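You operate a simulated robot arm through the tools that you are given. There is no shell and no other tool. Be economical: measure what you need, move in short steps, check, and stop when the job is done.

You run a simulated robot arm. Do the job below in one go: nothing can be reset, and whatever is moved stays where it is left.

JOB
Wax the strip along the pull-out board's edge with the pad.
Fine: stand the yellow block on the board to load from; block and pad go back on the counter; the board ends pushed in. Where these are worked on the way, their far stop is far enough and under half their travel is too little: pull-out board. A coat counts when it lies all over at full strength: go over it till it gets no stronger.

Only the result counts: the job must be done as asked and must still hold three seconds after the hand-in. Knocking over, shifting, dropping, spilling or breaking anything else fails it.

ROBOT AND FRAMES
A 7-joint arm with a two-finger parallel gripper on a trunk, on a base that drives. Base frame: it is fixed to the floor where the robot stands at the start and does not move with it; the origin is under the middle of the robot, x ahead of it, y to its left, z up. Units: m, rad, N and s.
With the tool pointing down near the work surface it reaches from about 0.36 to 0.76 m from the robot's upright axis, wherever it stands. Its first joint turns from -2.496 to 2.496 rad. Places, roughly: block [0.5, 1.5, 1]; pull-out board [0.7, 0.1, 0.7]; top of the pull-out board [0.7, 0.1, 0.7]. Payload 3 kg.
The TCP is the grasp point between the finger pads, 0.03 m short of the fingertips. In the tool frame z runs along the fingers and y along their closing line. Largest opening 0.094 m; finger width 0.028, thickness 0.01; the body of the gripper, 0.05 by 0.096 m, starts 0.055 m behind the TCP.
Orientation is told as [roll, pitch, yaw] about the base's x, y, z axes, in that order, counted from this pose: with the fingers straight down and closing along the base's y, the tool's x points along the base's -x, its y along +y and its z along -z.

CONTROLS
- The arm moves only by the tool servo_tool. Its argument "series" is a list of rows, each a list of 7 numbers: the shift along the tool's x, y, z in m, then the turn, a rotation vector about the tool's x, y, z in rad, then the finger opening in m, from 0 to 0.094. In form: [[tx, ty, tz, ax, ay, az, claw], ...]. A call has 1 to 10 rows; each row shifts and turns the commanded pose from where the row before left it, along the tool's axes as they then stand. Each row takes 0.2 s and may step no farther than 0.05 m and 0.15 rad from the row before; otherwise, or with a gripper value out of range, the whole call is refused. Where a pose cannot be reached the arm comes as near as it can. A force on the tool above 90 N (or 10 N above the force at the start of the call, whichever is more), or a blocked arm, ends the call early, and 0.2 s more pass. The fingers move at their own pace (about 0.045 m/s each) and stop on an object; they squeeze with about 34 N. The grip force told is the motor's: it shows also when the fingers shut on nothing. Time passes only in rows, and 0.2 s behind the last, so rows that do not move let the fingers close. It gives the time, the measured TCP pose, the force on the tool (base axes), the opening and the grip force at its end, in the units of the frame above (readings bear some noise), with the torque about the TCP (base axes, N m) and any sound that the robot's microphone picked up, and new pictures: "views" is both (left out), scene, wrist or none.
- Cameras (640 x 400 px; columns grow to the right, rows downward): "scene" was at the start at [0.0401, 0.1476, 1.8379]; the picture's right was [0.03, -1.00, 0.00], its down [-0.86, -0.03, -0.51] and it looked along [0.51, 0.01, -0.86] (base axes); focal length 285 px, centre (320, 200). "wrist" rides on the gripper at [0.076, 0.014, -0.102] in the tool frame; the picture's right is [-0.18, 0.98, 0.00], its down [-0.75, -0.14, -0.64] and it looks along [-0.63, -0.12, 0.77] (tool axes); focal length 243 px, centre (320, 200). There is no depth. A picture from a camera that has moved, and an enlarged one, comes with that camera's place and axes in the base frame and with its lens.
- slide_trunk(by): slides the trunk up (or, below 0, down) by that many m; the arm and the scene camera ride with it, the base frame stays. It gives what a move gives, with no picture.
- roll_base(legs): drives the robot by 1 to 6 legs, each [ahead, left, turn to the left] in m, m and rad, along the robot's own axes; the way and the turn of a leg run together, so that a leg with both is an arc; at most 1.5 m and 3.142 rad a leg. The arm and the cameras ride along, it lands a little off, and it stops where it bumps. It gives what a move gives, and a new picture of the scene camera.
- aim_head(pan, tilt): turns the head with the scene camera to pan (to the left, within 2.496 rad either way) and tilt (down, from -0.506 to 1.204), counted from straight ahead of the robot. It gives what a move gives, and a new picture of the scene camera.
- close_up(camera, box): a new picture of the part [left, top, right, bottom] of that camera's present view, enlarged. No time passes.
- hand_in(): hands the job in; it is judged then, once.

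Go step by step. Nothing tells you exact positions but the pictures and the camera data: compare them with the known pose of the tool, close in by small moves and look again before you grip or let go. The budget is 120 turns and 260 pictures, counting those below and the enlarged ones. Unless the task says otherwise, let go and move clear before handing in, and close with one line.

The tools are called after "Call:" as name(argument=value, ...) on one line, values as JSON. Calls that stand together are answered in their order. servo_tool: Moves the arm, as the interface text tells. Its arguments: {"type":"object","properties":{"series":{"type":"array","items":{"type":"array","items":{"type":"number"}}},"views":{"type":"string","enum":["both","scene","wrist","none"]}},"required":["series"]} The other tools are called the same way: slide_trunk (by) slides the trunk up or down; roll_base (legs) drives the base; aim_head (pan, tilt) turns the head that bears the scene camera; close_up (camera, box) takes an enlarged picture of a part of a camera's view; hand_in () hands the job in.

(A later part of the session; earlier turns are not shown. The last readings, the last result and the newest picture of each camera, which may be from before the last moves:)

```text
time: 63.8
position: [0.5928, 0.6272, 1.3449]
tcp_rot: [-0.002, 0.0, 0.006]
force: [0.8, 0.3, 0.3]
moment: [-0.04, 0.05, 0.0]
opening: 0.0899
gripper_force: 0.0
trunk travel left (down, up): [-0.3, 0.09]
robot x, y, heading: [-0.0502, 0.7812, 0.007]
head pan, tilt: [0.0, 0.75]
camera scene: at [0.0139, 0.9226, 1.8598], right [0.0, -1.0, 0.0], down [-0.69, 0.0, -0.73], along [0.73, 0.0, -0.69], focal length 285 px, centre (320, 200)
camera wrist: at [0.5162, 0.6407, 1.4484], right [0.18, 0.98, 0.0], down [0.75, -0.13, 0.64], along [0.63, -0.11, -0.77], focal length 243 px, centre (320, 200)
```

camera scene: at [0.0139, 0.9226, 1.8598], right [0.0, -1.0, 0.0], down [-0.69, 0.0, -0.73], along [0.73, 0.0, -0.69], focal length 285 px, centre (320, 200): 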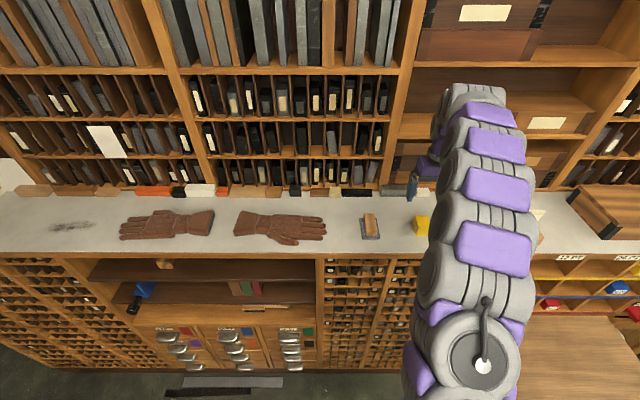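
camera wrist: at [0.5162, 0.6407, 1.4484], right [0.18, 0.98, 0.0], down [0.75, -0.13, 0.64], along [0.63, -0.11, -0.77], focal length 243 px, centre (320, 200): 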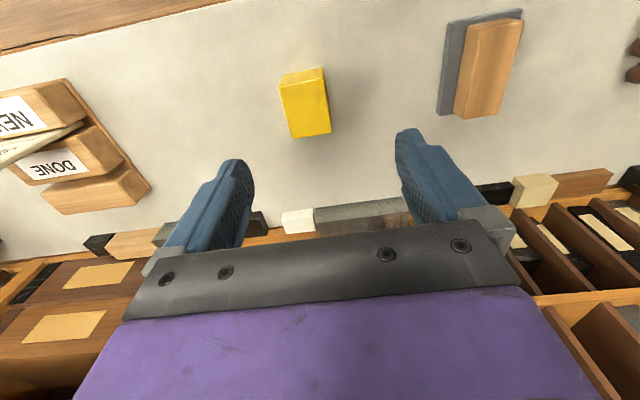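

The block is at about (0.593, 0.612), aligned with the axes. I descend partway over it.

Call:
servo_tool(series=[[0, -0.005, 0.03, 0, 0, 0, 0.09], [0, -0.005, 0.03, 0, 0, 0, 0.09], [0, -0.004, 0.03, 0, 0, 0, 0.09]], views="wrist")

```text
time: 64.6
position: [0.5905, 0.612, 1.2535]
tcp_rot: [0.001, -0.001, 0.007]
force: [0.4, -0.4, -1.4]
moment: [0.01, 0.0, 0.0]
opening: 0.09
gripper_force: 0.1
trunk travel left (down, up): [-0.3, 0.09]
robot x, y, heading: [-0.0454, 0.7807, 0.002]
head pan, tilt: [0.0, 0.75]
camera wrist: at [0.5153, 0.625, 1.3577], right [0.18, 0.98, 0.0], down [0.75, -0.14, 0.64], along [0.63, -0.11, -0.77], focal length 243 px, centre (320, 200)
```

wrist: 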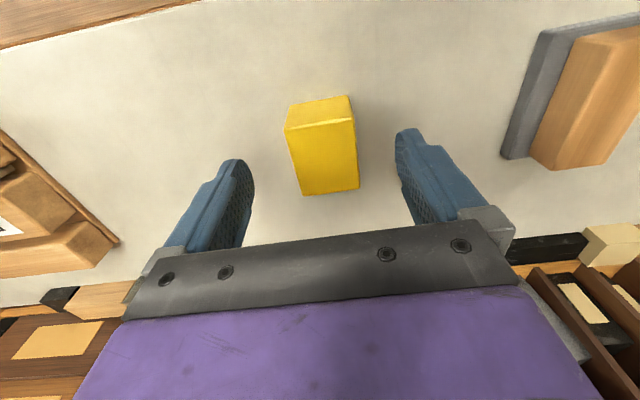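

The block spans about z 1.20–1.24. I lower a little so the tips stay just above the counter, then close.

Call:
servo_tool(series=[[0.002, 0.002, 0.009, 0, 0, 0, 0.09], [0.002, 0.002, 0.008, 0, 0, 0, 0.09]], views="wrist")

```text
time: 65.2
position: [0.5875, 0.617, 1.2386]
tcp_rot: [0.001, -0.002, 0.006]
force: [0.6, -0.3, 0.0]
moment: [-0.01, -0.02, -0.02]
opening: 0.09
gripper_force: 0.0
trunk travel left (down, up): [-0.3, 0.09]
robot x, y, heading: [-0.0479, 0.7792, 0.004]
head pan, tilt: [0.0, 0.75]
camera wrist: at [0.511, 0.6301, 1.3422], right [0.18, 0.98, 0.0], down [0.75, -0.14, 0.64], along [0.63, -0.11, -0.77], focal length 243 px, centre (320, 200)
```

wrist: 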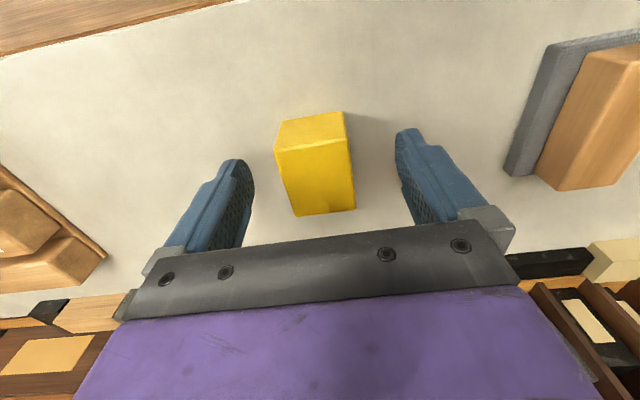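

The block is centred between the fingers. I close.

Call:
servo_tool(series=[[0, 0, 0, 0, 0, 0, 0.02], [0, 0, 0, 0, 0, 0, 0.02], [0, 0, 0, 0, 0, 0, 0.02], [0, 0, 0, 0, 0, 0, 0.02], [0, 0, 0, 0, 0, 0, 0.02]], views="none")

Call:
servo_tool(series=[[0, 0, -0.03, 0, 0, 0, 0.02], [0, 0, -0.04, 0, 0, 0, 0.02], [0, 0, -0.04, 0, 0, 0, 0.02]], views="wrist")

```text
time: 66.4
position: [0.5879, 0.6178, 1.2392]
tcp_rot: [0.001, -0.002, 0.007]
force: [0.6, -0.7, 1.0]
moment: [0.0, -0.02, -0.02]
opening: 0.039
gripper_force: 34.4
trunk travel left (down, up): [-0.3, 0.09]
robot x, y, heading: [-0.0428, 0.7837, 0.008]
head pan, tilt: [0.0, 0.75]
```

```text
time: 67.2
position: [0.5849, 0.616, 1.3496]
tcp_rot: [-0.001, -0.002, 0.007]
force: [0.4, 0.3, -0.3]
moment: [0.0, 0.0, -0.02]
opening: 0.0388
gripper_force: 34.1
trunk travel left (down, up): [-0.3, 0.09]
robot x, y, heading: [-0.0479, 0.7839, -0.0]
head pan, tilt: [0.0, 0.75]
camera wrist: at [0.5089, 0.6297, 1.4528], right [0.18, 0.98, 0.0], down [0.75, -0.14, 0.64], along [0.63, -0.11, -0.77], focal length 243 px, centre (320, 200)
```

wrist: 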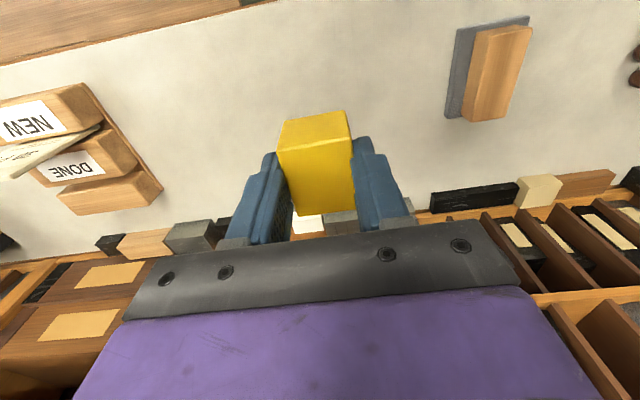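

Block in hand. I back away, then move in front of the board at a working stance.

Call:
roll_base(legs=[[-0.35, 0, 0], [0, -0.64, 0], [0.1, 0, 0]])

Call:
slide_trunk(by=-0.25)

```text
time: 73.4
position: [0.3461, -0.0283, 1.3471]
tcp_rot: [-0.001, 0.0, 0.006]
force: [-0.3, -0.4, -0.3]
moment: [-0.01, 0.01, 0.0]
opening: 0.0388
gripper_force: 34.0
trunk travel left (down, up): [-0.3, 0.09]
robot x, y, heading: [-0.2904, 0.1421, 0.004]
head pan, tilt: [0.0, 0.75]
camera scene: at [-0.2293, 0.2753, 1.8603], right [0.0, -1.0, 0.0], down [-0.68, 0.0, -0.73], along [0.73, 0.0, -0.68], focal length 285 px, centre (320, 200)
```

scene: 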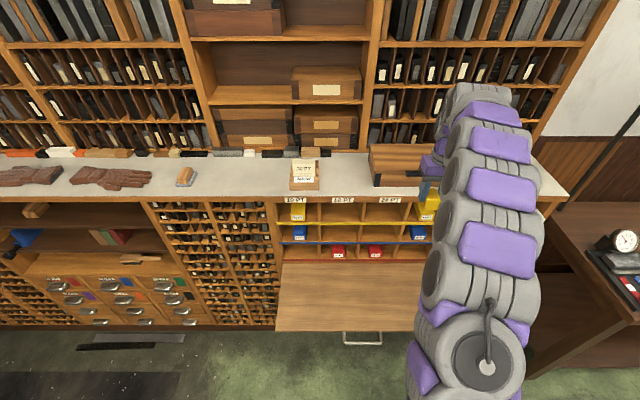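

```text
time: 75.9
position: [0.3429, -0.0234, 1.1001]
tcp_rot: [-0.002, -0.004, 0.006]
force: [0.8, 0.5, 0.1]
moment: [-0.01, 0.02, -0.02]
opening: 0.0387
gripper_force: 34.7
trunk travel left (down, up): [-0.05, 0.34]
robot x, y, heading: [-0.2935, 0.1439, 0.002]
head pan, tilt: [0.0, 0.75]
```

I move the block over the board and down to just above it.

Call:
servo_tool(series=[[-0.002, 0.034, 0.025, 0, 0, 0, 0.02], [-0.002, 0.034, 0.025, 0, 0, 0, 0.02], [-0.002, 0.034, 0.025, 0, 0, 0, 0.02], [-0.002, 0.034, 0.025, 0, 0, 0, 0.02], [-0.002, 0.034, 0.025, 0, 0, 0, 0.02], [-0.002, 0.034, 0.025, 0, 0, 0, 0.02], [-0.002, 0.034, 0.025, 0, 0, 0, 0.02], [-0.002, 0.034, 0.025, 0, 0, 0, 0.02]], views="both")

```text
time: 77.7
position: [0.3604, 0.2509, 0.8976]
tcp_rot: [-0.006, -0.001, 0.006]
force: [0.0, 0.2, -0.3]
moment: [-0.01, 0.03, 0.03]
opening: 0.0387
gripper_force: 34.1
trunk travel left (down, up): [-0.05, 0.34]
robot x, y, heading: [-0.2898, 0.1399, -0.001]
head pan, tilt: [0.0, 0.75]
camera scene: at [-0.23, 0.2849, 1.6095], right [0.0, -1.0, 0.0], down [-0.68, 0.0, -0.73], along [0.73, 0.0, -0.68], focal length 285 px, centre (320, 200)
camera wrist: at [0.2842, 0.2643, 1.0017], right [0.18, 0.98, 0.0], down [0.75, -0.13, 0.64], along [0.63, -0.12, -0.77], focal length 243 px, centre (320, 200)
```

scene: 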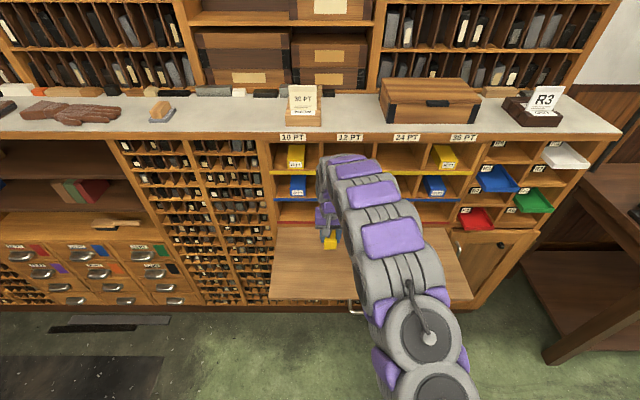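
wrist: 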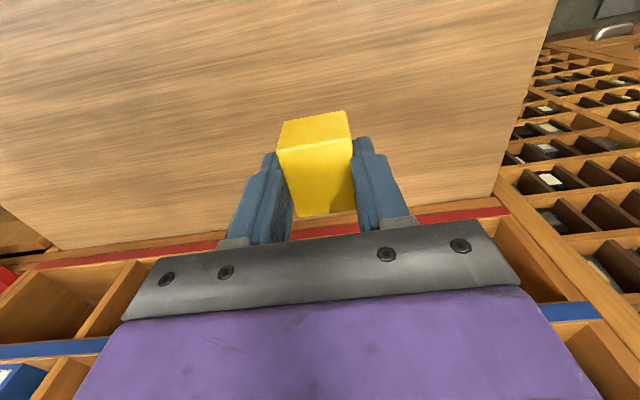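

I lower carefully to find the board surface.

Call:
servo_tool(series=[[0, 0, 0.03, 0, 0, 0, 0.02], [0, 0, 0.03, 0, 0, 0, 0.02], [0, 0, 0.02, 0, 0, 0, 0.02]], views="wrist")

Call:
servo_tool(series=[[0, 0, 0.006, 0, 0, 0, 0.02], [0, 0, 0.0, 0, 0, 0, 0.02]], views="none")

Call:
servo_tool(series=[[0, 0, 0.006, 0, 0, 0, 0.02], [0, 0, 0.0, 0, 0, 0, 0.02]], views="none")

```text
time: 78.5
position: [0.3587, 0.2517, 0.8192]
tcp_rot: [-0.004, -0.003, 0.004]
force: [-0.3, -0.2, -0.2]
moment: [0.01, -0.01, 0.01]
opening: 0.0388
gripper_force: 34.2
trunk travel left (down, up): [-0.05, 0.34]
robot x, y, heading: [-0.2896, 0.1387, 0.004]
head pan, tilt: [0.0, 0.75]
camera wrist: at [0.2818, 0.2648, 0.9233], right [0.18, 0.98, 0.0], down [0.75, -0.13, 0.65], along [0.63, -0.12, -0.76], focal length 243 px, centre (320, 200)
```

wrist: 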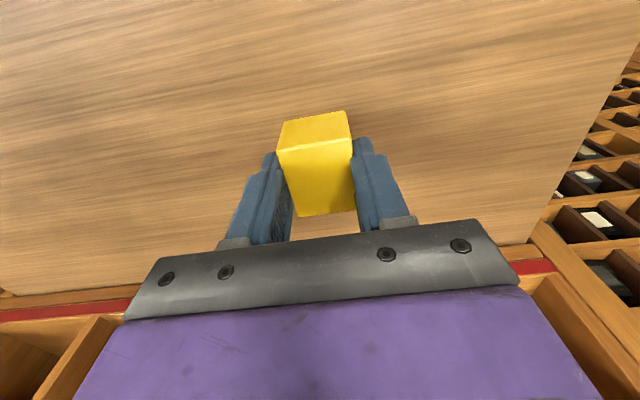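

```text
time: 79.1
position: [0.3584, 0.2509, 0.815]
tcp_rot: [-0.005, -0.005, 0.004]
force: [-0.3, -0.3, -0.8]
moment: [0.0, 0.01, -0.01]
opening: 0.0389
gripper_force: 33.9
trunk travel left (down, up): [-0.05, 0.34]
robot x, y, heading: [-0.2884, 0.1421, 0.003]
head pan, tilt: [0.0, 0.75]
```

```text
time: 79.7
position: [0.3583, 0.2494, 0.807]
tcp_rot: [-0.002, -0.005, 0.005]
force: [-0.2, -0.9, 0.4]
moment: [0.01, 0.01, -0.02]
opening: 0.0389
gripper_force: 33.9
trunk travel left (down, up): [-0.05, 0.34]
robot x, y, heading: [-0.2911, 0.1423, 0.002]
head pan, tilt: [0.0, 0.75]
```

Call:
servo_tool(series=[[0, 0, 0.006, 0, 0, 0, 0.02], [0, 0, 0.0, 0, 0, 0, 0.02]], views="none")

Call:
servo_tool(series=[[0, 0, 0.005, 0, 0, 0, 0.02], [0, 0, 0.0, 0, 0, 0, 0.02]], views="wrist")

```text
time: 80.3
position: [0.3581, 0.2501, 0.8001]
tcp_rot: [-0.005, -0.001, 0.005]
force: [0.8, -0.5, 0.0]
moment: [0.03, -0.02, 0.01]
opening: 0.0388
gripper_force: 34.1
trunk travel left (down, up): [-0.05, 0.34]
robot x, y, heading: [-0.2883, 0.14, 0.005]
head pan, tilt: [0.0, 0.75]
```

```text
time: 80.9
position: [0.3573, 0.2509, 0.7993]
tcp_rot: [-0.003, -0.006, 0.004]
force: [-1.0, 1.2, 23.3]
moment: [0.09, 0.43, 0.01]
opening: 0.0388
gripper_force: 33.8
trunk travel left (down, up): [-0.05, 0.34]
robot x, y, heading: [-0.2906, 0.1369, 0.001]
head pan, tilt: [0.0, 0.75]
camera wrist: at [0.2808, 0.2638, 0.9013], right [0.18, 0.98, 0.0], down [0.75, -0.14, 0.65], along [0.64, -0.12, -0.76], focal length 243 px, centre (320, 200)
```

wrist: 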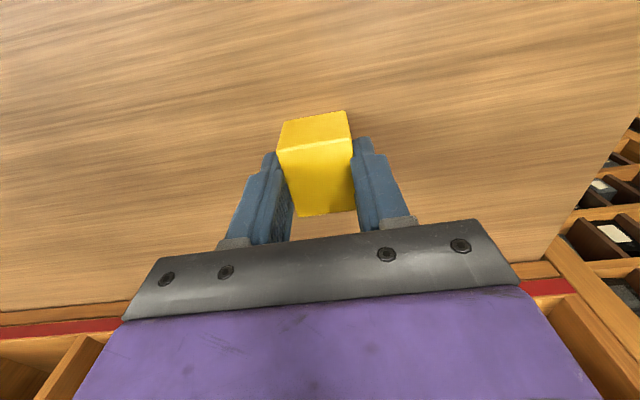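

Contact at TCP z≈0.799, so the board top is about 0.76. I ease off, open, and rise.

Call:
servo_tool(series=[[0, 0, -0.003, 0, 0, 0, 0.02], [0, 0, 0, 0, 0, 0, 0.085], [0, 0, 0, 0, 0, 0, 0.085], [0, 0, 0, 0, 0, 0, 0.085], [0, 0, -0.03, 0, 0, 0, 0.085], [0, 0, -0.045, 0, 0, 0, 0.085], [0, 0, -0.045, 0, 0, 0, 0.085], [0, 0, -0.045, 0, 0, 0, 0.085], [0, 0, -0.045, 0, 0, 0, 0.085], [0, 0, -0.045, 0, 0, 0, 0.085]], views="both")

```text
time: 83.1
position: [0.3562, 0.2495, 1.0563]
tcp_rot: [-0.003, -0.003, 0.005]
force: [-0.1, 0.2, 0.0]
moment: [-0.01, -0.02, 0.01]
opening: 0.0849
gripper_force: 0.2
trunk travel left (down, up): [-0.05, 0.34]
robot x, y, heading: [-0.2868, 0.1406, -0.001]
head pan, tilt: [0.0, 0.75]
camera scene: at [-0.232, 0.2828, 1.6098], right [0.0, -1.0, 0.0], down [-0.68, 0.0, -0.73], along [0.73, 0.0, -0.68], focal length 285 px, centre (320, 200)
camera wrist: at [0.2802, 0.2639, 1.1587], right [0.18, 0.98, 0.0], down [0.75, -0.13, 0.65], along [0.63, -0.12, -0.76], focal length 243 px, centre (320, 200)
```

scene: 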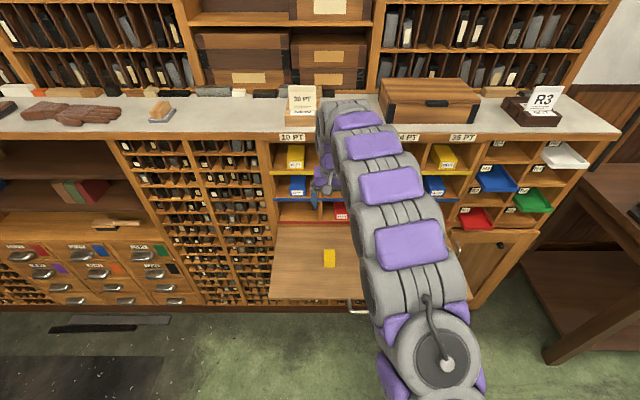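
wrist: 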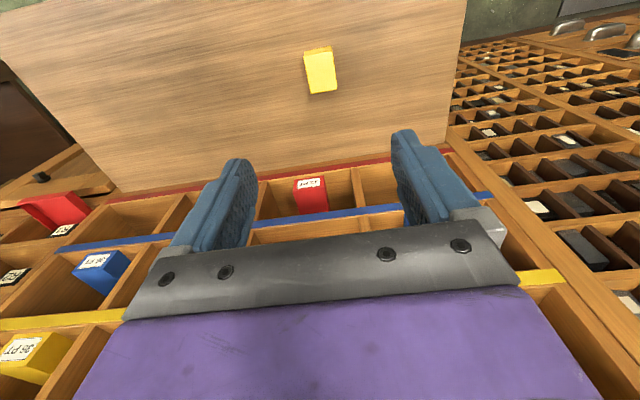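

The block stands on the board. Now for the pad: trunk up, back off, and return to the counter stance.

Call:
slide_trunk(by=0.25)

Call:
servo_tool(series=[[0, 0, -0.04, 0, 0, 0, 0.09], [0, 0, -0.04, 0, 0, 0, 0.09]], views="none")

Call:
roll_base(legs=[[-0.12, 0, 0], [0, 0.64, 0], [0.36, 0, 0]])

Call:
close_up(camera="wrist", box=[0, 0, 640, 400])

```text
time: 85.7
position: [0.3562, 0.2505, 1.3048]
tcp_rot: [-0.002, -0.002, 0.005]
force: [-0.1, -0.3, 0.5]
moment: [0.02, -0.01, 0.03]
opening: 0.0852
gripper_force: 0.0
trunk travel left (down, up): [-0.3, 0.09]
robot x, y, heading: [-0.2874, 0.1382, -0.0]
head pan, tilt: [0.0, 0.75]
```

```text
time: 86.3
position: [0.357, 0.252, 1.3864]
tcp_rot: [-0.003, -0.003, 0.006]
force: [-0.3, 0.7, 0.0]
moment: [0.0, 0.01, 0.0]
opening: 0.0902
gripper_force: 0.0
trunk travel left (down, up): [-0.3, 0.09]
robot x, y, heading: [-0.2871, 0.1404, 0.001]
head pan, tilt: [0.0, 0.75]
```

```text
time: 92.7
position: [0.5958, 0.8928, 1.3856]
tcp_rot: [0.001, -0.002, 0.004]
force: [-0.5, 0.2, 0.9]
moment: [-0.03, 0.02, 0.02]
opening: 0.0899
gripper_force: 0.0
trunk travel left (down, up): [-0.3, 0.09]
robot x, y, heading: [-0.0541, 0.7871, -0.003]
head pan, tilt: [0.0, 0.75]
camera scene: at [0.0088, 0.9242, 1.8602], right [0.0, -1.0, 0.0], down [-0.68, 0.0, -0.73], along [0.73, 0.0, -0.68], focal length 285 px, centre (320, 200)
```

scene: 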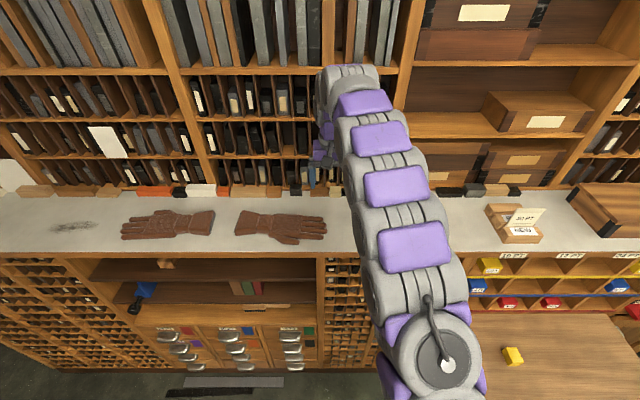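

```text
1.00 times, centred on (320, 200) of wrist (not enlarged: the box is as wide or as high as the picture)
camera zoom: at [0.5194, 0.9071, 1.4889], right [0.18, 0.98, 0.0], down [0.75, -0.14, 0.64], along [0.63, -0.12, -0.77], focal length 243 px, centre (320, 200)
```

zoom: 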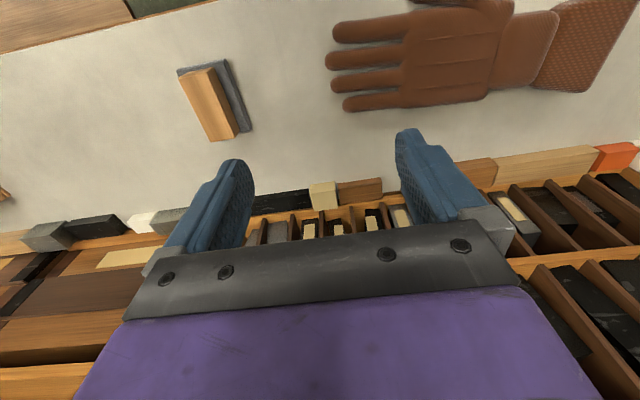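

The pad is near (0.59, 0.78), its wooden grip running along x, so closing along y suits. I move above it.

Call:
servo_tool(series=[[0, -0.04, 0.02, 0, 0, 0, 0.09], [0, -0.04, 0.02, 0, 0, 0, 0.09], [0.003, -0.036, 0.015, 0, 0, 0, 0.09]], views="wrist")

```text
time: 93.5
position: [0.59, 0.7755, 1.3311]
tcp_rot: [0.0, -0.005, 0.005]
force: [-0.2, -0.3, -0.3]
moment: [0.02, -0.01, -0.01]
opening: 0.0899
gripper_force: 0.1
trunk travel left (down, up): [-0.3, 0.09]
robot x, y, heading: [-0.0499, 0.7852, 0.001]
head pan, tilt: [0.0, 0.75]
camera wrist: at [0.5143, 0.7893, 1.4343], right [0.18, 0.98, 0.0], down [0.75, -0.14, 0.65], along [0.64, -0.11, -0.76], focal length 243 px, centre (320, 200)
```

wrist: 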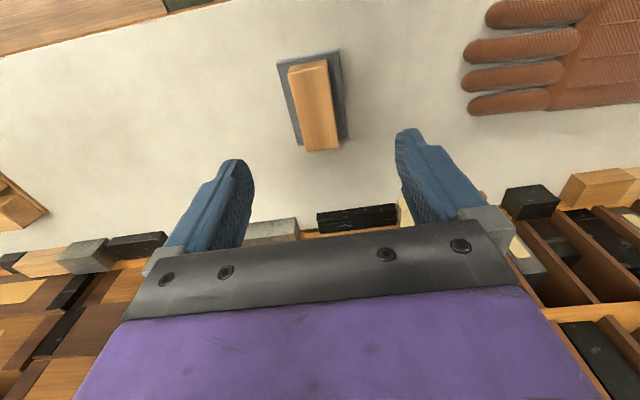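

I descend partway above the pad and check alignment.

Call:
servo_tool(series=[[0.001, -0.001, 0.03, 0, 0, 0, 0.09], [0.001, -0.001, 0.025, 0, 0, 0, 0.09]], views="wrist")

```text
time: 94.1
position: [0.5891, 0.7825, 1.2766]
tcp_rot: [-0.003, -0.007, 0.005]
force: [-0.2, 0.8, -1.1]
moment: [0.0, -0.02, 0.0]
opening: 0.0901
gripper_force: 0.1
trunk travel left (down, up): [-0.3, 0.09]
robot x, y, heading: [-0.05, 0.7913, 0.001]
head pan, tilt: [0.0, 0.75]
camera wrist: at [0.5121, 0.7957, 1.3788], right [0.18, 0.98, 0.0], down [0.75, -0.14, 0.65], along [0.64, -0.12, -0.76], focal length 243 px, centre (320, 200)
```

wrist: 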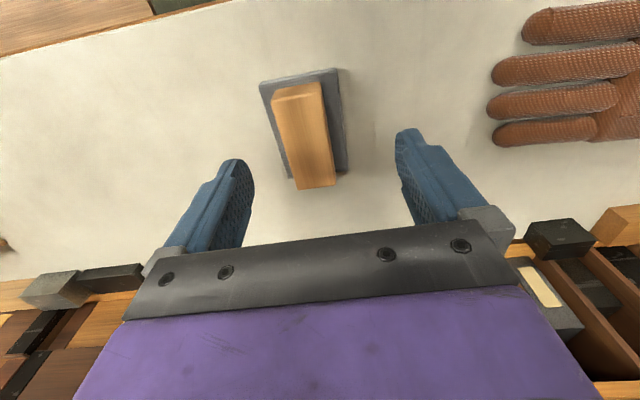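

Aligned; a small shift to the right, then down around the grip.

Call:
servo_tool(series=[[0.003, -0.008, 0.015, 0, 0, 0, 0.09], [0, 0, 0.013, 0, 0, 0, 0.09]], views="wrist")

```text
time: 94.7
position: [0.5857, 0.7735, 1.2478]
tcp_rot: [-0.004, -0.004, 0.003]
force: [0.1, 0.1, -0.2]
moment: [0.01, 0.0, -0.01]
opening: 0.0901
gripper_force: 0.1
trunk travel left (down, up): [-0.3, 0.09]
robot x, y, heading: [-0.0516, 0.7887, 0.0]
head pan, tilt: [0.0, 0.75]
camera wrist: at [0.5087, 0.7877, 1.3515], right [0.18, 0.98, 0.0], down [0.75, -0.14, 0.65], along [0.63, -0.12, -0.76], focal length 243 px, centre (320, 200)
```

wrist: 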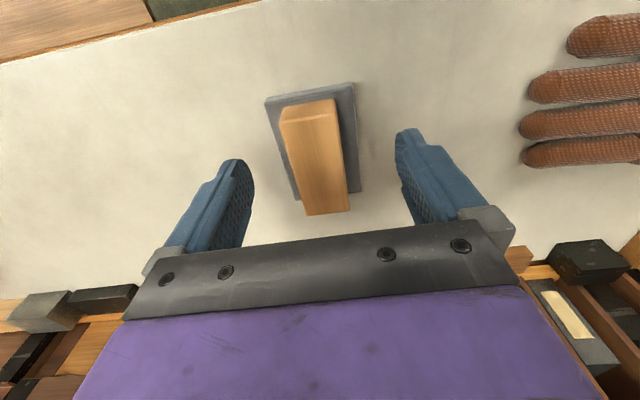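

The grip's top seems around 1.23; I go down a bit more and close.

Call:
servo_tool(series=[[0, 0, 0.007, 0, 0, 0, 0.09], [0, 0, 0, 0, 0, 0, 0.015], [0, 0, 0, 0, 0, 0, 0.015], [0, 0, 0, 0, 0, 0, 0.015], [0, 0, 0, 0, 0, 0, 0.015], [0, 0, 0, 0, 0, 0, 0.015], [0, 0, 0, 0, 0, 0, 0.015]], views="wrist")

```text
time: 96.3
position: [0.5845, 0.7728, 1.2421]
tcp_rot: [-0.004, -0.004, 0.004]
force: [0.0, 0.0, 0.2]
moment: [-0.02, 0.03, 0.04]
opening: 0.031
gripper_force: 34.1
trunk travel left (down, up): [-0.3, 0.09]
robot x, y, heading: [-0.0505, 0.7871, -0.0]
head pan, tilt: [0.0, 0.75]
camera wrist: at [0.5085, 0.7865, 1.3447], right [0.18, 0.98, 0.0], down [0.75, -0.14, 0.65], along [0.64, -0.12, -0.76], focal length 243 px, centre (320, 200)
```

wrist: 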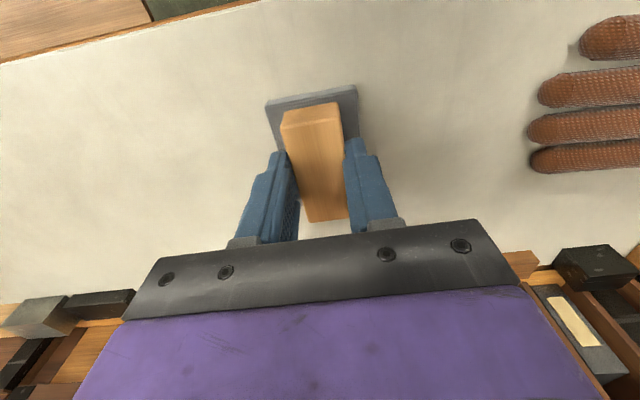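

Pad gripped (0.031 m). I lift it, and check it comes along, then drive back to the board stance.

Call:
servo_tool(series=[[0, 0, -0.03, 0, 0, 0, 0.015], [0, 0, -0.04, 0, 0, 0, 0.015], [0, 0, -0.04, 0, 0, 0, 0.015]], views="wrist")

Call:
roll_base(legs=[[-0.35, 0, 0], [0, -0.66, 0], [0.1, 0, 0]])

Call:
slide_trunk(by=-0.25)

```text
time: 97.1
position: [0.5835, 0.7732, 1.3518]
tcp_rot: [-0.004, -0.004, 0.005]
force: [-0.7, 0.0, -1.0]
moment: [-0.04, 0.01, 0.0]
opening: 0.0312
gripper_force: 33.5
trunk travel left (down, up): [-0.3, 0.09]
robot x, y, heading: [-0.0511, 0.7893, -0.004]
head pan, tilt: [0.0, 0.75]
camera wrist: at [0.5078, 0.7865, 1.4549], right [0.18, 0.98, 0.0], down [0.75, -0.14, 0.65], along [0.63, -0.12, -0.76], focal length 243 px, centre (320, 200)
```

wrist: 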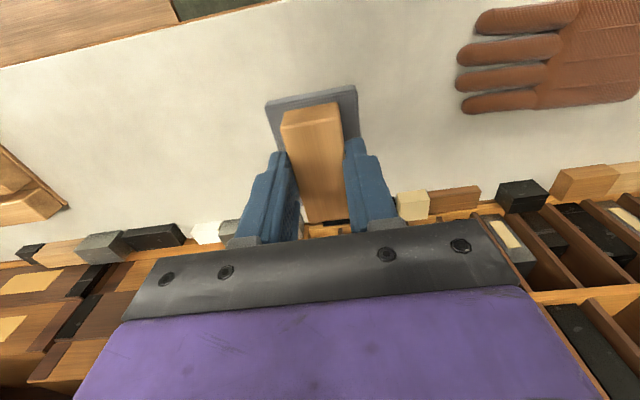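

```text
time: 103.4
position: [0.3392, 0.1024, 1.3512]
tcp_rot: [-0.004, -0.003, -0.002]
force: [0.2, 0.1, -0.9]
moment: [0.01, 0.06, -0.03]
opening: 0.0307
gripper_force: 34.2
trunk travel left (down, up): [-0.3, 0.09]
robot x, y, heading: [-0.2983, 0.1215, -0.007]
head pan, tilt: [0.0, 0.75]
camera scene: at [-0.2371, 0.2591, 1.86], right [0.0, -1.0, 0.0], down [-0.68, 0.0, -0.73], along [0.73, 0.0, -0.68], focal length 285 px, centre (320, 200)
```

scene: 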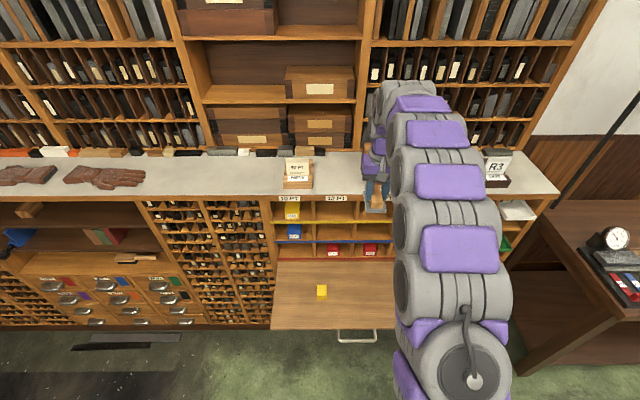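

```text
time: 106.0
position: [0.3354, 0.1051, 1.1021]
tcp_rot: [-0.006, -0.008, -0.004]
force: [-0.8, -0.7, -0.8]
moment: [0.0, 0.01, -0.02]
opening: 0.0307
gripper_force: 34.3
trunk travel left (down, up): [-0.05, 0.34]
robot x, y, heading: [-0.2955, 0.1244, -0.005]
head pan, tilt: [0.0, 0.75]
```

I bring the pad above the block.

Call:
servo_tool(series=[[-0.003, 0.024, 0.03, 0, 0, 0, 0.015], [-0.003, 0.024, 0.03, 0, 0, 0, 0.015], [-0.003, 0.024, 0.03, 0, 0, 0, 0.015], [-0.003, 0.024, 0.03, 0, 0, 0, 0.015], [-0.003, 0.024, 0.03, 0, 0, 0, 0.015], [-0.003, 0.024, 0.03, 0, 0, 0, 0.015]], views="both")

```text
time: 107.3
position: [0.3555, 0.2486, 0.922]
tcp_rot: [-0.006, -0.006, -0.002]
force: [0.8, -0.4, -1.3]
moment: [-0.01, -0.02, -0.02]
opening: 0.031
gripper_force: 33.9
trunk travel left (down, up): [-0.05, 0.34]
robot x, y, heading: [-0.2993, 0.1242, -0.005]
head pan, tilt: [0.0, 0.75]
camera scene: at [-0.2376, 0.2649, 1.6095], right [0.0, -1.0, 0.0], down [-0.68, 0.0, -0.73], along [0.73, 0.0, -0.68], focal length 285 px, centre (320, 200)
camera wrist: at [0.2786, 0.2632, 1.0242], right [0.19, 0.98, -0.01], down [0.75, -0.14, 0.65], along [0.63, -0.12, -0.76], focal length 243 px, centre (320, 200)
```

scene: 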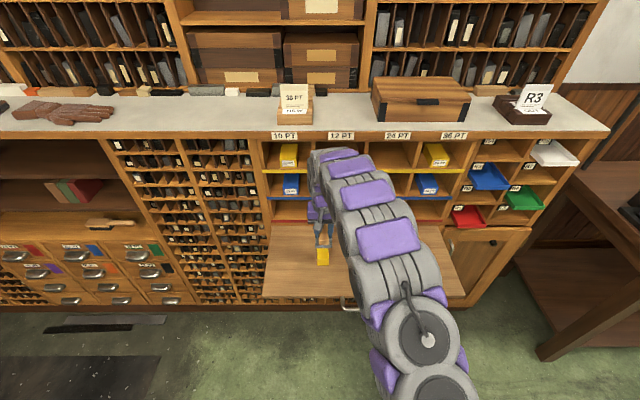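
wrist: 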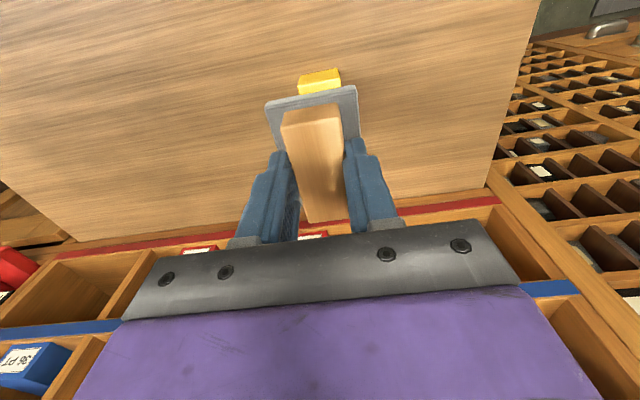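

The block lies centred under the pad. I lower onto it in small steps.

Call:
servo_tool(series=[[0, 0, 0.03, 0, 0, 0, 0.015], [0, 0, 0.03, 0, 0, 0, 0.015]], views="none")

Call:
servo_tool(series=[[0, 0, 0.008, 0, 0, 0, 0.015], [0, 0, 0.0, 0, 0, 0, 0.015]], views="none")

Call:
servo_tool(series=[[0, 0, 0.006, 0, 0, 0, 0.015], [0, 0, 0.0, 0, 0, 0, 0.015]], views="wrist")

```text
time: 108.0
position: [0.3561, 0.2482, 0.8612]
tcp_rot: [-0.007, -0.007, 0.001]
force: [-1.0, -0.3, -0.9]
moment: [0.0, -0.02, -0.03]
opening: 0.0312
gripper_force: 33.9
trunk travel left (down, up): [-0.05, 0.34]
robot x, y, heading: [-0.2967, 0.1215, -0.006]
head pan, tilt: [0.0, 0.75]
```

```text
time: 108.5
position: [0.3566, 0.2492, 0.8521]
tcp_rot: [-0.007, -0.007, -0.002]
force: [-0.1, 0.6, -0.7]
moment: [0.01, 0.0, 0.01]
opening: 0.0313
gripper_force: 34.4
trunk travel left (down, up): [-0.05, 0.34]
robot x, y, heading: [-0.2966, 0.1207, -0.005]
head pan, tilt: [0.0, 0.75]
```

```text
time: 109.2
position: [0.3563, 0.2476, 0.8478]
tcp_rot: [-0.007, -0.008, -0.001]
force: [0.6, 1.0, -1.0]
moment: [0.01, 0.01, 0.02]
opening: 0.0308
gripper_force: 34.1
trunk travel left (down, up): [-0.05, 0.34]
robot x, y, heading: [-0.2917, 0.1216, -0.009]
head pan, tilt: [0.0, 0.75]
camera wrist: at [0.2799, 0.2622, 0.9501], right [0.19, 0.98, 0.0], down [0.75, -0.14, 0.65], along [0.64, -0.12, -0.76], focal length 243 px, centre (320, 200)
```

wrist: 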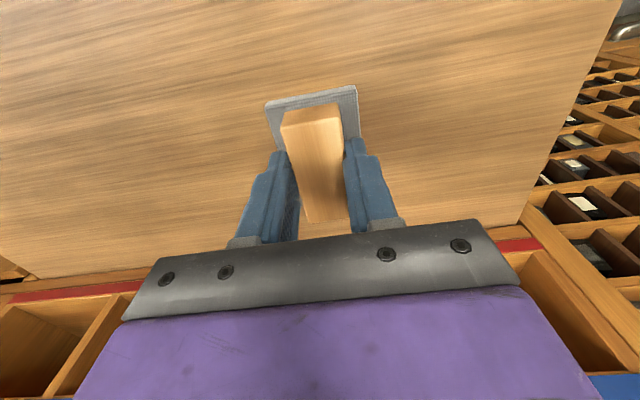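

Call:
servo_tool(series=[[0, 0, 0.005, 0, 0, 0, 0.015], [0, 0, 0.0, 0, 0, 0, 0.015]], views="none")

Call:
servo_tool(series=[[0, 0, 0.003, 0, 0, 0, 0.015], [0, 0, 0.0, 0, 0, 0, 0.015]], views="none")

```text
time: 109.8
position: [0.3563, 0.2482, 0.8432]
tcp_rot: [-0.006, -0.006, -0.002]
force: [-0.4, 1.1, -0.5]
moment: [0.03, -0.02, -0.02]
opening: 0.0309
gripper_force: 33.7
trunk travel left (down, up): [-0.05, 0.34]
robot x, y, heading: [-0.2985, 0.1208, -0.005]
head pan, tilt: [0.0, 0.75]
```

```text
time: 110.3
position: [0.3558, 0.2482, 0.841]
tcp_rot: [-0.005, -0.009, 0.0]
force: [0.7, 1.8, 12.7]
moment: [0.27, 0.12, 0.04]
opening: 0.0313
gripper_force: 33.6
trunk travel left (down, up): [-0.05, 0.34]
robot x, y, heading: [-0.2945, 0.1227, -0.004]
head pan, tilt: [0.0, 0.75]
```

Contact with 13 N. I hold there briefly to load, then lift.

Call:
servo_tool(series=[[0, 0, 0, 0, 0, 0, 0.015], [0, 0, 0, 0, 0, 0, 0.015], [0, 0, 0, 0, 0, 0, 0.015], [0, 0, 0, 0, 0, 0, 0.015], [0, 0, -0.04, 0, 0, 0, 0.015], [0.03, 0, -0.03, 0, 0, 0, 0.015], [0.04, 0.025, 0, 0, 0, 0, 0.015], [0.033, 0.025, 0, 0, 0, 0, 0.015]], views="both")

```text
time: 112.2
position: [0.2505, 0.3022, 0.9064]
tcp_rot: [-0.006, -0.01, -0.002]
force: [0.3, 0.6, -0.5]
moment: [0.01, 0.0, 0.01]
opening: 0.0315
gripper_force: 34.6
trunk travel left (down, up): [-0.05, 0.34]
robot x, y, heading: [-0.2971, 0.1213, -0.006]
head pan, tilt: [0.0, 0.75]
camera scene: at [-0.2404, 0.2668, 1.6095], right [-0.01, -1.0, 0.0], down [-0.68, 0.0, -0.73], along [0.73, -0.01, -0.68], focal length 285 px, centre (320, 200)
camera wrist: at [0.174, 0.3167, 1.0101], right [0.19, 0.98, 0.0], down [0.75, -0.14, 0.65], along [0.64, -0.12, -0.76], focal length 243 px, centre (320, 200)
```

scene: 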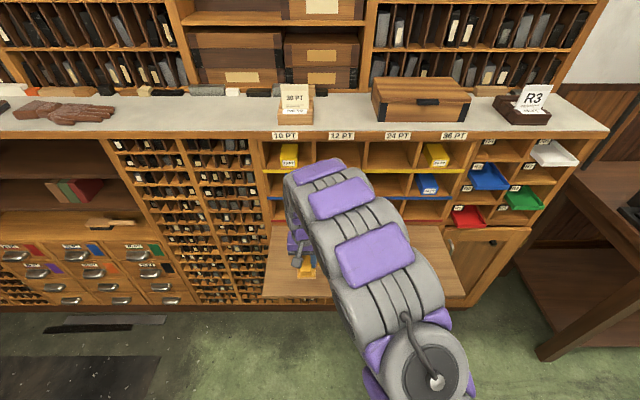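
wrist: 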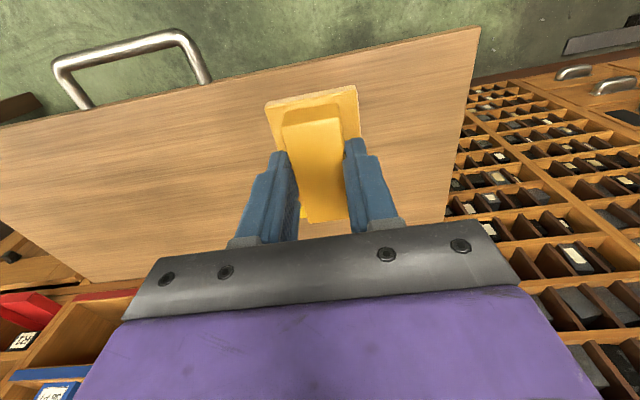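

The pad has turned yellow: it is loaded. The front edge is at x≈0.218. I take the pad to the left end of the edge and lower it.

Call:
servo_tool(series=[[0, 0.04, 0, 0, 0, 0, 0.015], [0, 0.04, 0.03, 0, 0, 0, 0.015], [0, 0.04, 0.03, 0, 0, 0, 0.015], [0, 0, 0.03, 0, 0, 0, 0.015]], views="wrist")

Call:
servo_tool(series=[[0, 0, 0.008, 0, 0, 0, 0.015], [0, 0, 0.0, 0, 0, 0, 0.015]], views="none")

Call:
servo_tool(series=[[0, 0, 0.005, 0, 0, 0, 0.015], [0, 0, 0.0, 0, 0, 0, 0.015]], views="none")

```text
time: 113.2
position: [0.2532, 0.4201, 0.8178]
tcp_rot: [-0.005, -0.009, -0.003]
force: [0.2, 0.8, -0.4]
moment: [0.02, 0.0, -0.01]
opening: 0.0309
gripper_force: 34.1
trunk travel left (down, up): [-0.05, 0.34]
robot x, y, heading: [-0.2956, 0.121, -0.005]
head pan, tilt: [0.0, 0.75]
camera wrist: at [0.1773, 0.4342, 0.9204], right [0.19, 0.98, 0.0], down [0.75, -0.14, 0.65], along [0.64, -0.12, -0.76], focal length 243 px, centre (320, 200)
```

wrist: 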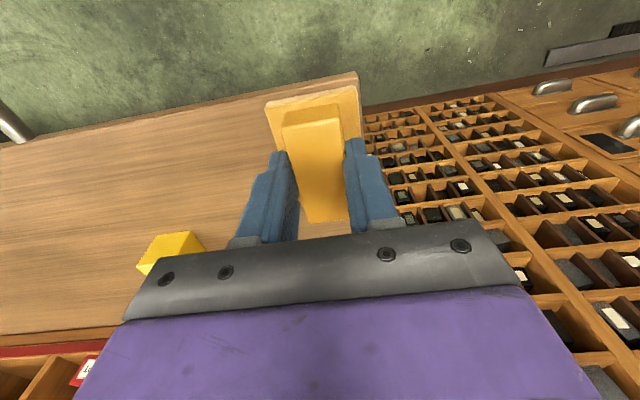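

```text
time: 113.8
position: [0.2541, 0.42, 0.8103]
tcp_rot: [-0.009, -0.008, -0.002]
force: [-0.2, 0.1, -1.8]
moment: [0.01, 0.0, 0.02]
opening: 0.031
gripper_force: 33.7
trunk travel left (down, up): [-0.05, 0.34]
robot x, y, heading: [-0.2962, 0.1253, -0.007]
head pan, tilt: [0.0, 0.75]
```

```text
time: 114.3
position: [0.252, 0.4192, 0.8042]
tcp_rot: [-0.007, -0.006, -0.002]
force: [-0.1, 0.3, -0.6]
moment: [0.01, -0.01, 0.03]
opening: 0.0312
gripper_force: 34.2
trunk travel left (down, up): [-0.05, 0.34]
robot x, y, heading: [-0.2955, 0.125, -0.002]
head pan, tilt: [0.0, 0.75]
```

Call:
servo_tool(series=[[0, 0, 0.003, 0, 0, 0, 0.015], [0, 0, 0.0, 0, 0, 0, 0.015]], views="none")

Call:
servo_tool(series=[[0, 0, 0.002, 0, 0, 0, 0.015], [0, 0, 0.0, 0, 0, 0, 0.015]], views="none")

```text
time: 115.0
position: [0.2531, 0.4186, 0.8015]
tcp_rot: [-0.007, -0.006, -0.001]
force: [-0.3, 0.7, -0.8]
moment: [0.02, 0.03, 0.0]
opening: 0.0311
gripper_force: 33.5
trunk travel left (down, up): [-0.05, 0.34]
robot x, y, heading: [-0.2994, 0.1238, -0.001]
head pan, tilt: [0.0, 0.75]
```

```text
time: 115.5
position: [0.2532, 0.4184, 0.8009]
tcp_rot: [-0.004, -0.009, -0.001]
force: [-2.3, 1.0, 12.0]
moment: [0.22, 0.51, 0.04]
opening: 0.0315
gripper_force: 34.4
trunk travel left (down, up): [-0.05, 0.34]
robot x, y, heading: [-0.2977, 0.1189, -0.004]
head pan, tilt: [0.0, 0.75]
```

Pressing with 12 N. First part of the stroke to the right.

Call:
servo_tool(series=[[0, -0.03, 0.0006, 0, 0, 0, 0.015], [0, -0.03, 0.0002, 0, 0, 0, 0.015], [0, -0.03, 0.0002, 0, 0, 0, 0.015], [0, -0.03, 0.0002, 0, 0, 0, 0.015], [0, -0.03, 0.0002, 0, 0, 0, 0.015]], views="wrist")

```text
time: 116.8
position: [0.2525, 0.2638, 0.8007]
tcp_rot: [-0.005, -0.007, 0.0]
force: [0.4, 5.0, 14.4]
moment: [0.21, -0.6, 0.23]
opening: 0.031
gripper_force: 33.9
trunk travel left (down, up): [-0.05, 0.34]
robot x, y, heading: [-0.2983, 0.1207, -0.003]
head pan, tilt: [0.0, 0.75]
camera wrist: at [0.176, 0.2794, 0.9034], right [0.18, 0.98, 0.0], down [0.75, -0.14, 0.65], along [0.64, -0.12, -0.76], focal length 243 px, centre (320, 200)
```

wrist: 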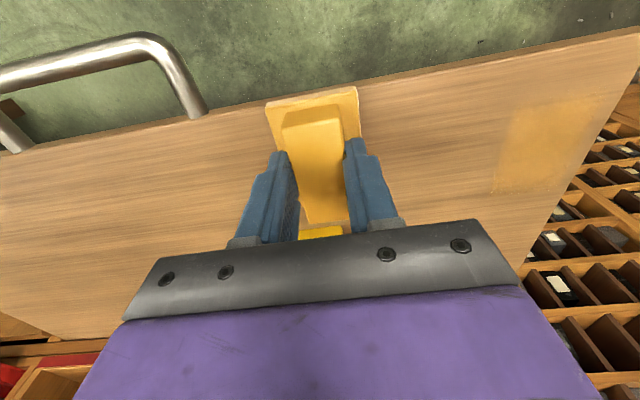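

A yellow patch appeared only near the left end. I enlarge to see its limits.

Call:
close_up(camera="wrist", box=[400, 40, 640, 190])

Call:
close_up(camera="scene", box=[250, 210, 400, 310])

```text
2.67 times, centred on (520, 115) of wrist
camera zoom: at [0.176, 0.2794, 0.9034], right [0.18, 0.98, 0.0], down [0.75, -0.14, 0.65], along [0.64, -0.12, -0.76], focal length 647 px, centre (-213, 427)
```

zoom: 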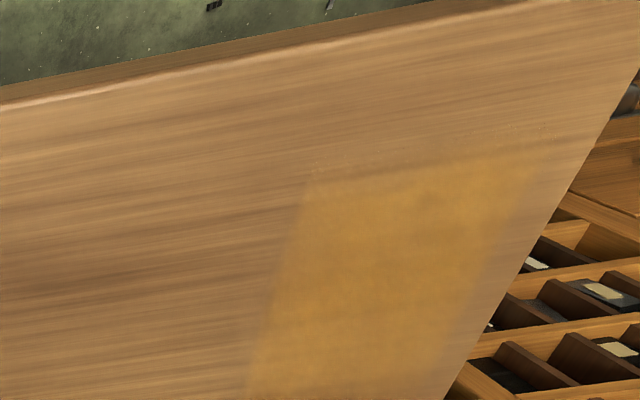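

```text
4.00 times, centred on (325, 260) of scene
camera zoom: at [-0.2416, 0.2639, 1.6098], right [0.0, -1.0, 0.0], down [-0.68, 0.0, -0.73], along [0.73, 0.0, -0.68], focal length 1138 px, centre (300, -40)
```

zoom: 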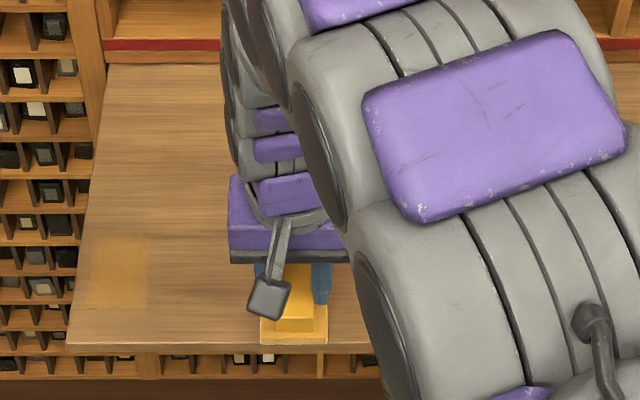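

The coat took only on x≳0.249, y≈0.39–0.44: the strip runs along the board's left side edge, front to back. I lift and shift the base left to work along it.

Call:
servo_tool(series=[[0, 0, -0.04, 0, 0, 0, 0.015], [0, 0, -0.04, 0, 0, 0, 0.015], [0, 0, -0.04, 0, 0, 0, 0.015]], views="none")

Call:
roll_base(legs=[[0, 0.36, 0], [0.1, 0, 0]])

Call:
aim_head(pan=-0.3, tilt=0.95)

```text
time: 117.5
position: [0.2526, 0.2685, 0.9217]
tcp_rot: [-0.007, -0.008, -0.002]
force: [-0.7, -0.3, -0.9]
moment: [-0.01, 0.01, 0.02]
opening: 0.031
gripper_force: 34.4
trunk travel left (down, up): [-0.05, 0.34]
robot x, y, heading: [-0.2967, 0.1232, -0.006]
head pan, tilt: [0.0, 0.75]
```

```text
time: 120.6
position: [0.3529, 0.6249, 0.9212]
tcp_rot: [-0.005, -0.006, -0.008]
force: [0.3, 0.1, -0.9]
moment: [0.0, 0.01, 0.01]
opening: 0.031
gripper_force: 34.1
trunk travel left (down, up): [-0.05, 0.34]
robot x, y, heading: [-0.1997, 0.4789, -0.013]
head pan, tilt: [0.0, 0.75]
camera scene: at [-0.1383, 0.6205, 1.6099], right [-0.01, -1.0, 0.0], down [-0.68, 0.01, -0.73], along [0.73, -0.01, -0.68], focal length 285 px, centre (320, 200)
```

scene: 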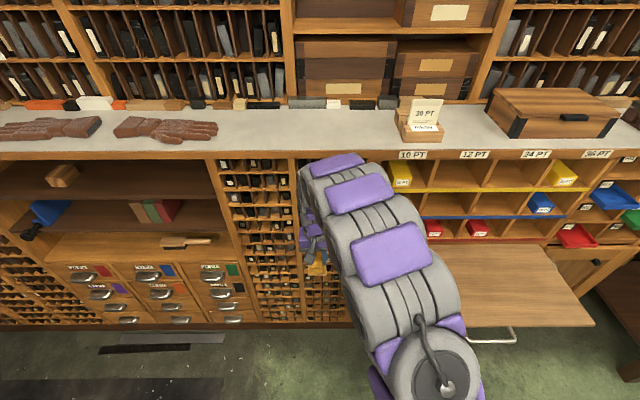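

```text
time: 121.4
position: [0.3519, 0.6253, 0.9209]
tcp_rot: [-0.004, -0.01, -0.005]
force: [0.9, -0.4, -0.4]
moment: [0.03, 0.0, -0.01]
opening: 0.0311
gripper_force: 34.1
trunk travel left (down, up): [-0.05, 0.34]
robot x, y, heading: [-0.1983, 0.4854, -0.009]
head pan, tilt: [-0.3, 0.949]
camera scene: at [-0.1532, 0.6015, 1.5943], right [-0.3, -0.95, 0.0], down [-0.78, 0.25, -0.58], along [0.55, -0.18, -0.81], focal length 285 px, centre (320, 200)
```

scene: 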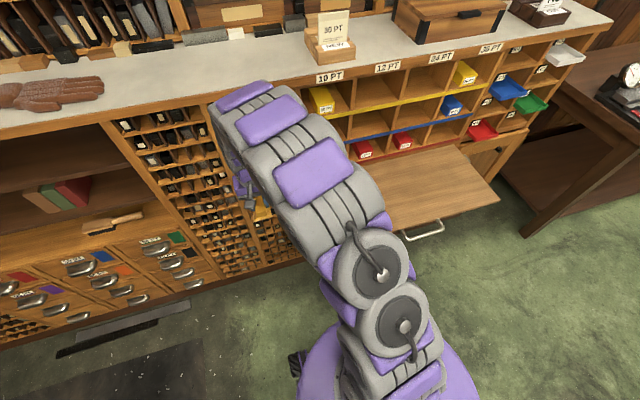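

I move the pad over the front part of the side strip.

Call:
servo_tool(series=[[0.012, -0.035, 0.012, 0, 0, 0, 0.015], [0.012, -0.035, 0.012, 0, 0, 0, 0.015], [0.012, -0.035, 0.012, 0, 0, 0, 0.015], [0.012, -0.035, 0.012, 0, 0, 0, 0.015], [0.012, -0.035, 0.012, 0, 0, 0, 0.015], [0.012, -0.035, 0.012, 0, 0, 0, 0.015]], views="both")

```text
time: 122.8
position: [0.2789, 0.4117, 0.8513]
tcp_rot: [-0.005, -0.008, -0.007]
force: [-0.3, -0.5, -1.3]
moment: [-0.03, 0.02, 0.03]
opening: 0.031
gripper_force: 33.7
trunk travel left (down, up): [-0.05, 0.34]
robot x, y, heading: [-0.1993, 0.4834, -0.01]
head pan, tilt: [-0.3, 0.949]
camera scene: at [-0.1536, 0.5976, 1.5946], right [-0.3, -0.95, 0.0], down [-0.78, 0.25, -0.58], along [0.55, -0.18, -0.81], focal length 285 px, centre (320, 200)
camera wrist: at [0.2036, 0.4262, 0.954], right [0.19, 0.98, 0.0], down [0.75, -0.14, 0.65], along [0.64, -0.12, -0.76], focal length 243 px, centre (320, 200)
```

scene: 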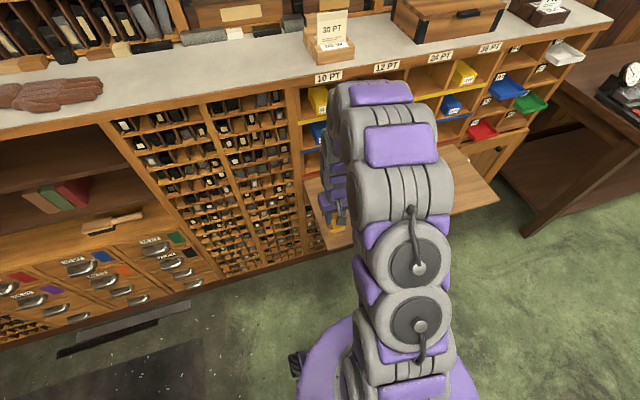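
wrist: 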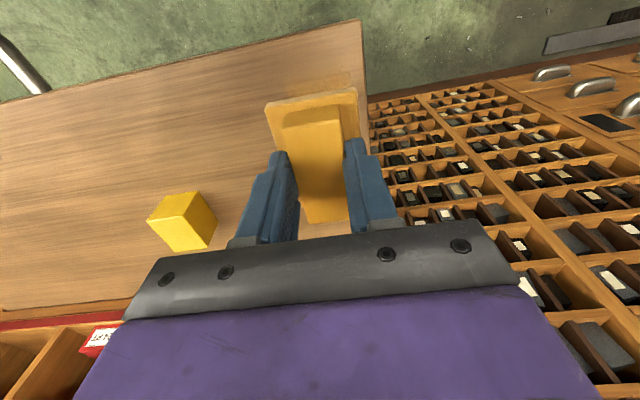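

I lower to contact here, then stroke along x.

Call:
servo_tool(series=[[0.003, 0.002, 0.025, 0, 0, 0, 0.015], [0, 0, 0.02, 0, 0, 0, 0.015], [0, 0, 0.0045, 0, 0, 0, 0.015], [0, 0, 0.0, 0, 0, 0, 0.015]], views="none")

Call:
servo_tool(series=[[0, 0, 0.002, 0, 0, 0, 0.015], [0, 0, 0.0, 0, 0, 0, 0.015]], views="none")

```text
time: 123.8
position: [0.2768, 0.4158, 0.8021]
tcp_rot: [-0.005, -0.009, -0.005]
force: [0.4, 0.4, -0.9]
moment: [0.0, 0.01, -0.03]
opening: 0.0311
gripper_force: 34.1
trunk travel left (down, up): [-0.05, 0.34]
robot x, y, heading: [-0.1983, 0.4808, -0.007]
head pan, tilt: [-0.3, 0.949]
```

```text
time: 124.4
position: [0.2771, 0.415, 0.8002]
tcp_rot: [-0.007, -0.01, -0.005]
force: [1.7, -1.1, 25.1]
moment: [0.05, 0.47, -0.02]
opening: 0.0311
gripper_force: 33.5
trunk travel left (down, up): [-0.05, 0.34]
robot x, y, heading: [-0.1959, 0.4809, -0.009]
head pan, tilt: [-0.3, 0.949]
```

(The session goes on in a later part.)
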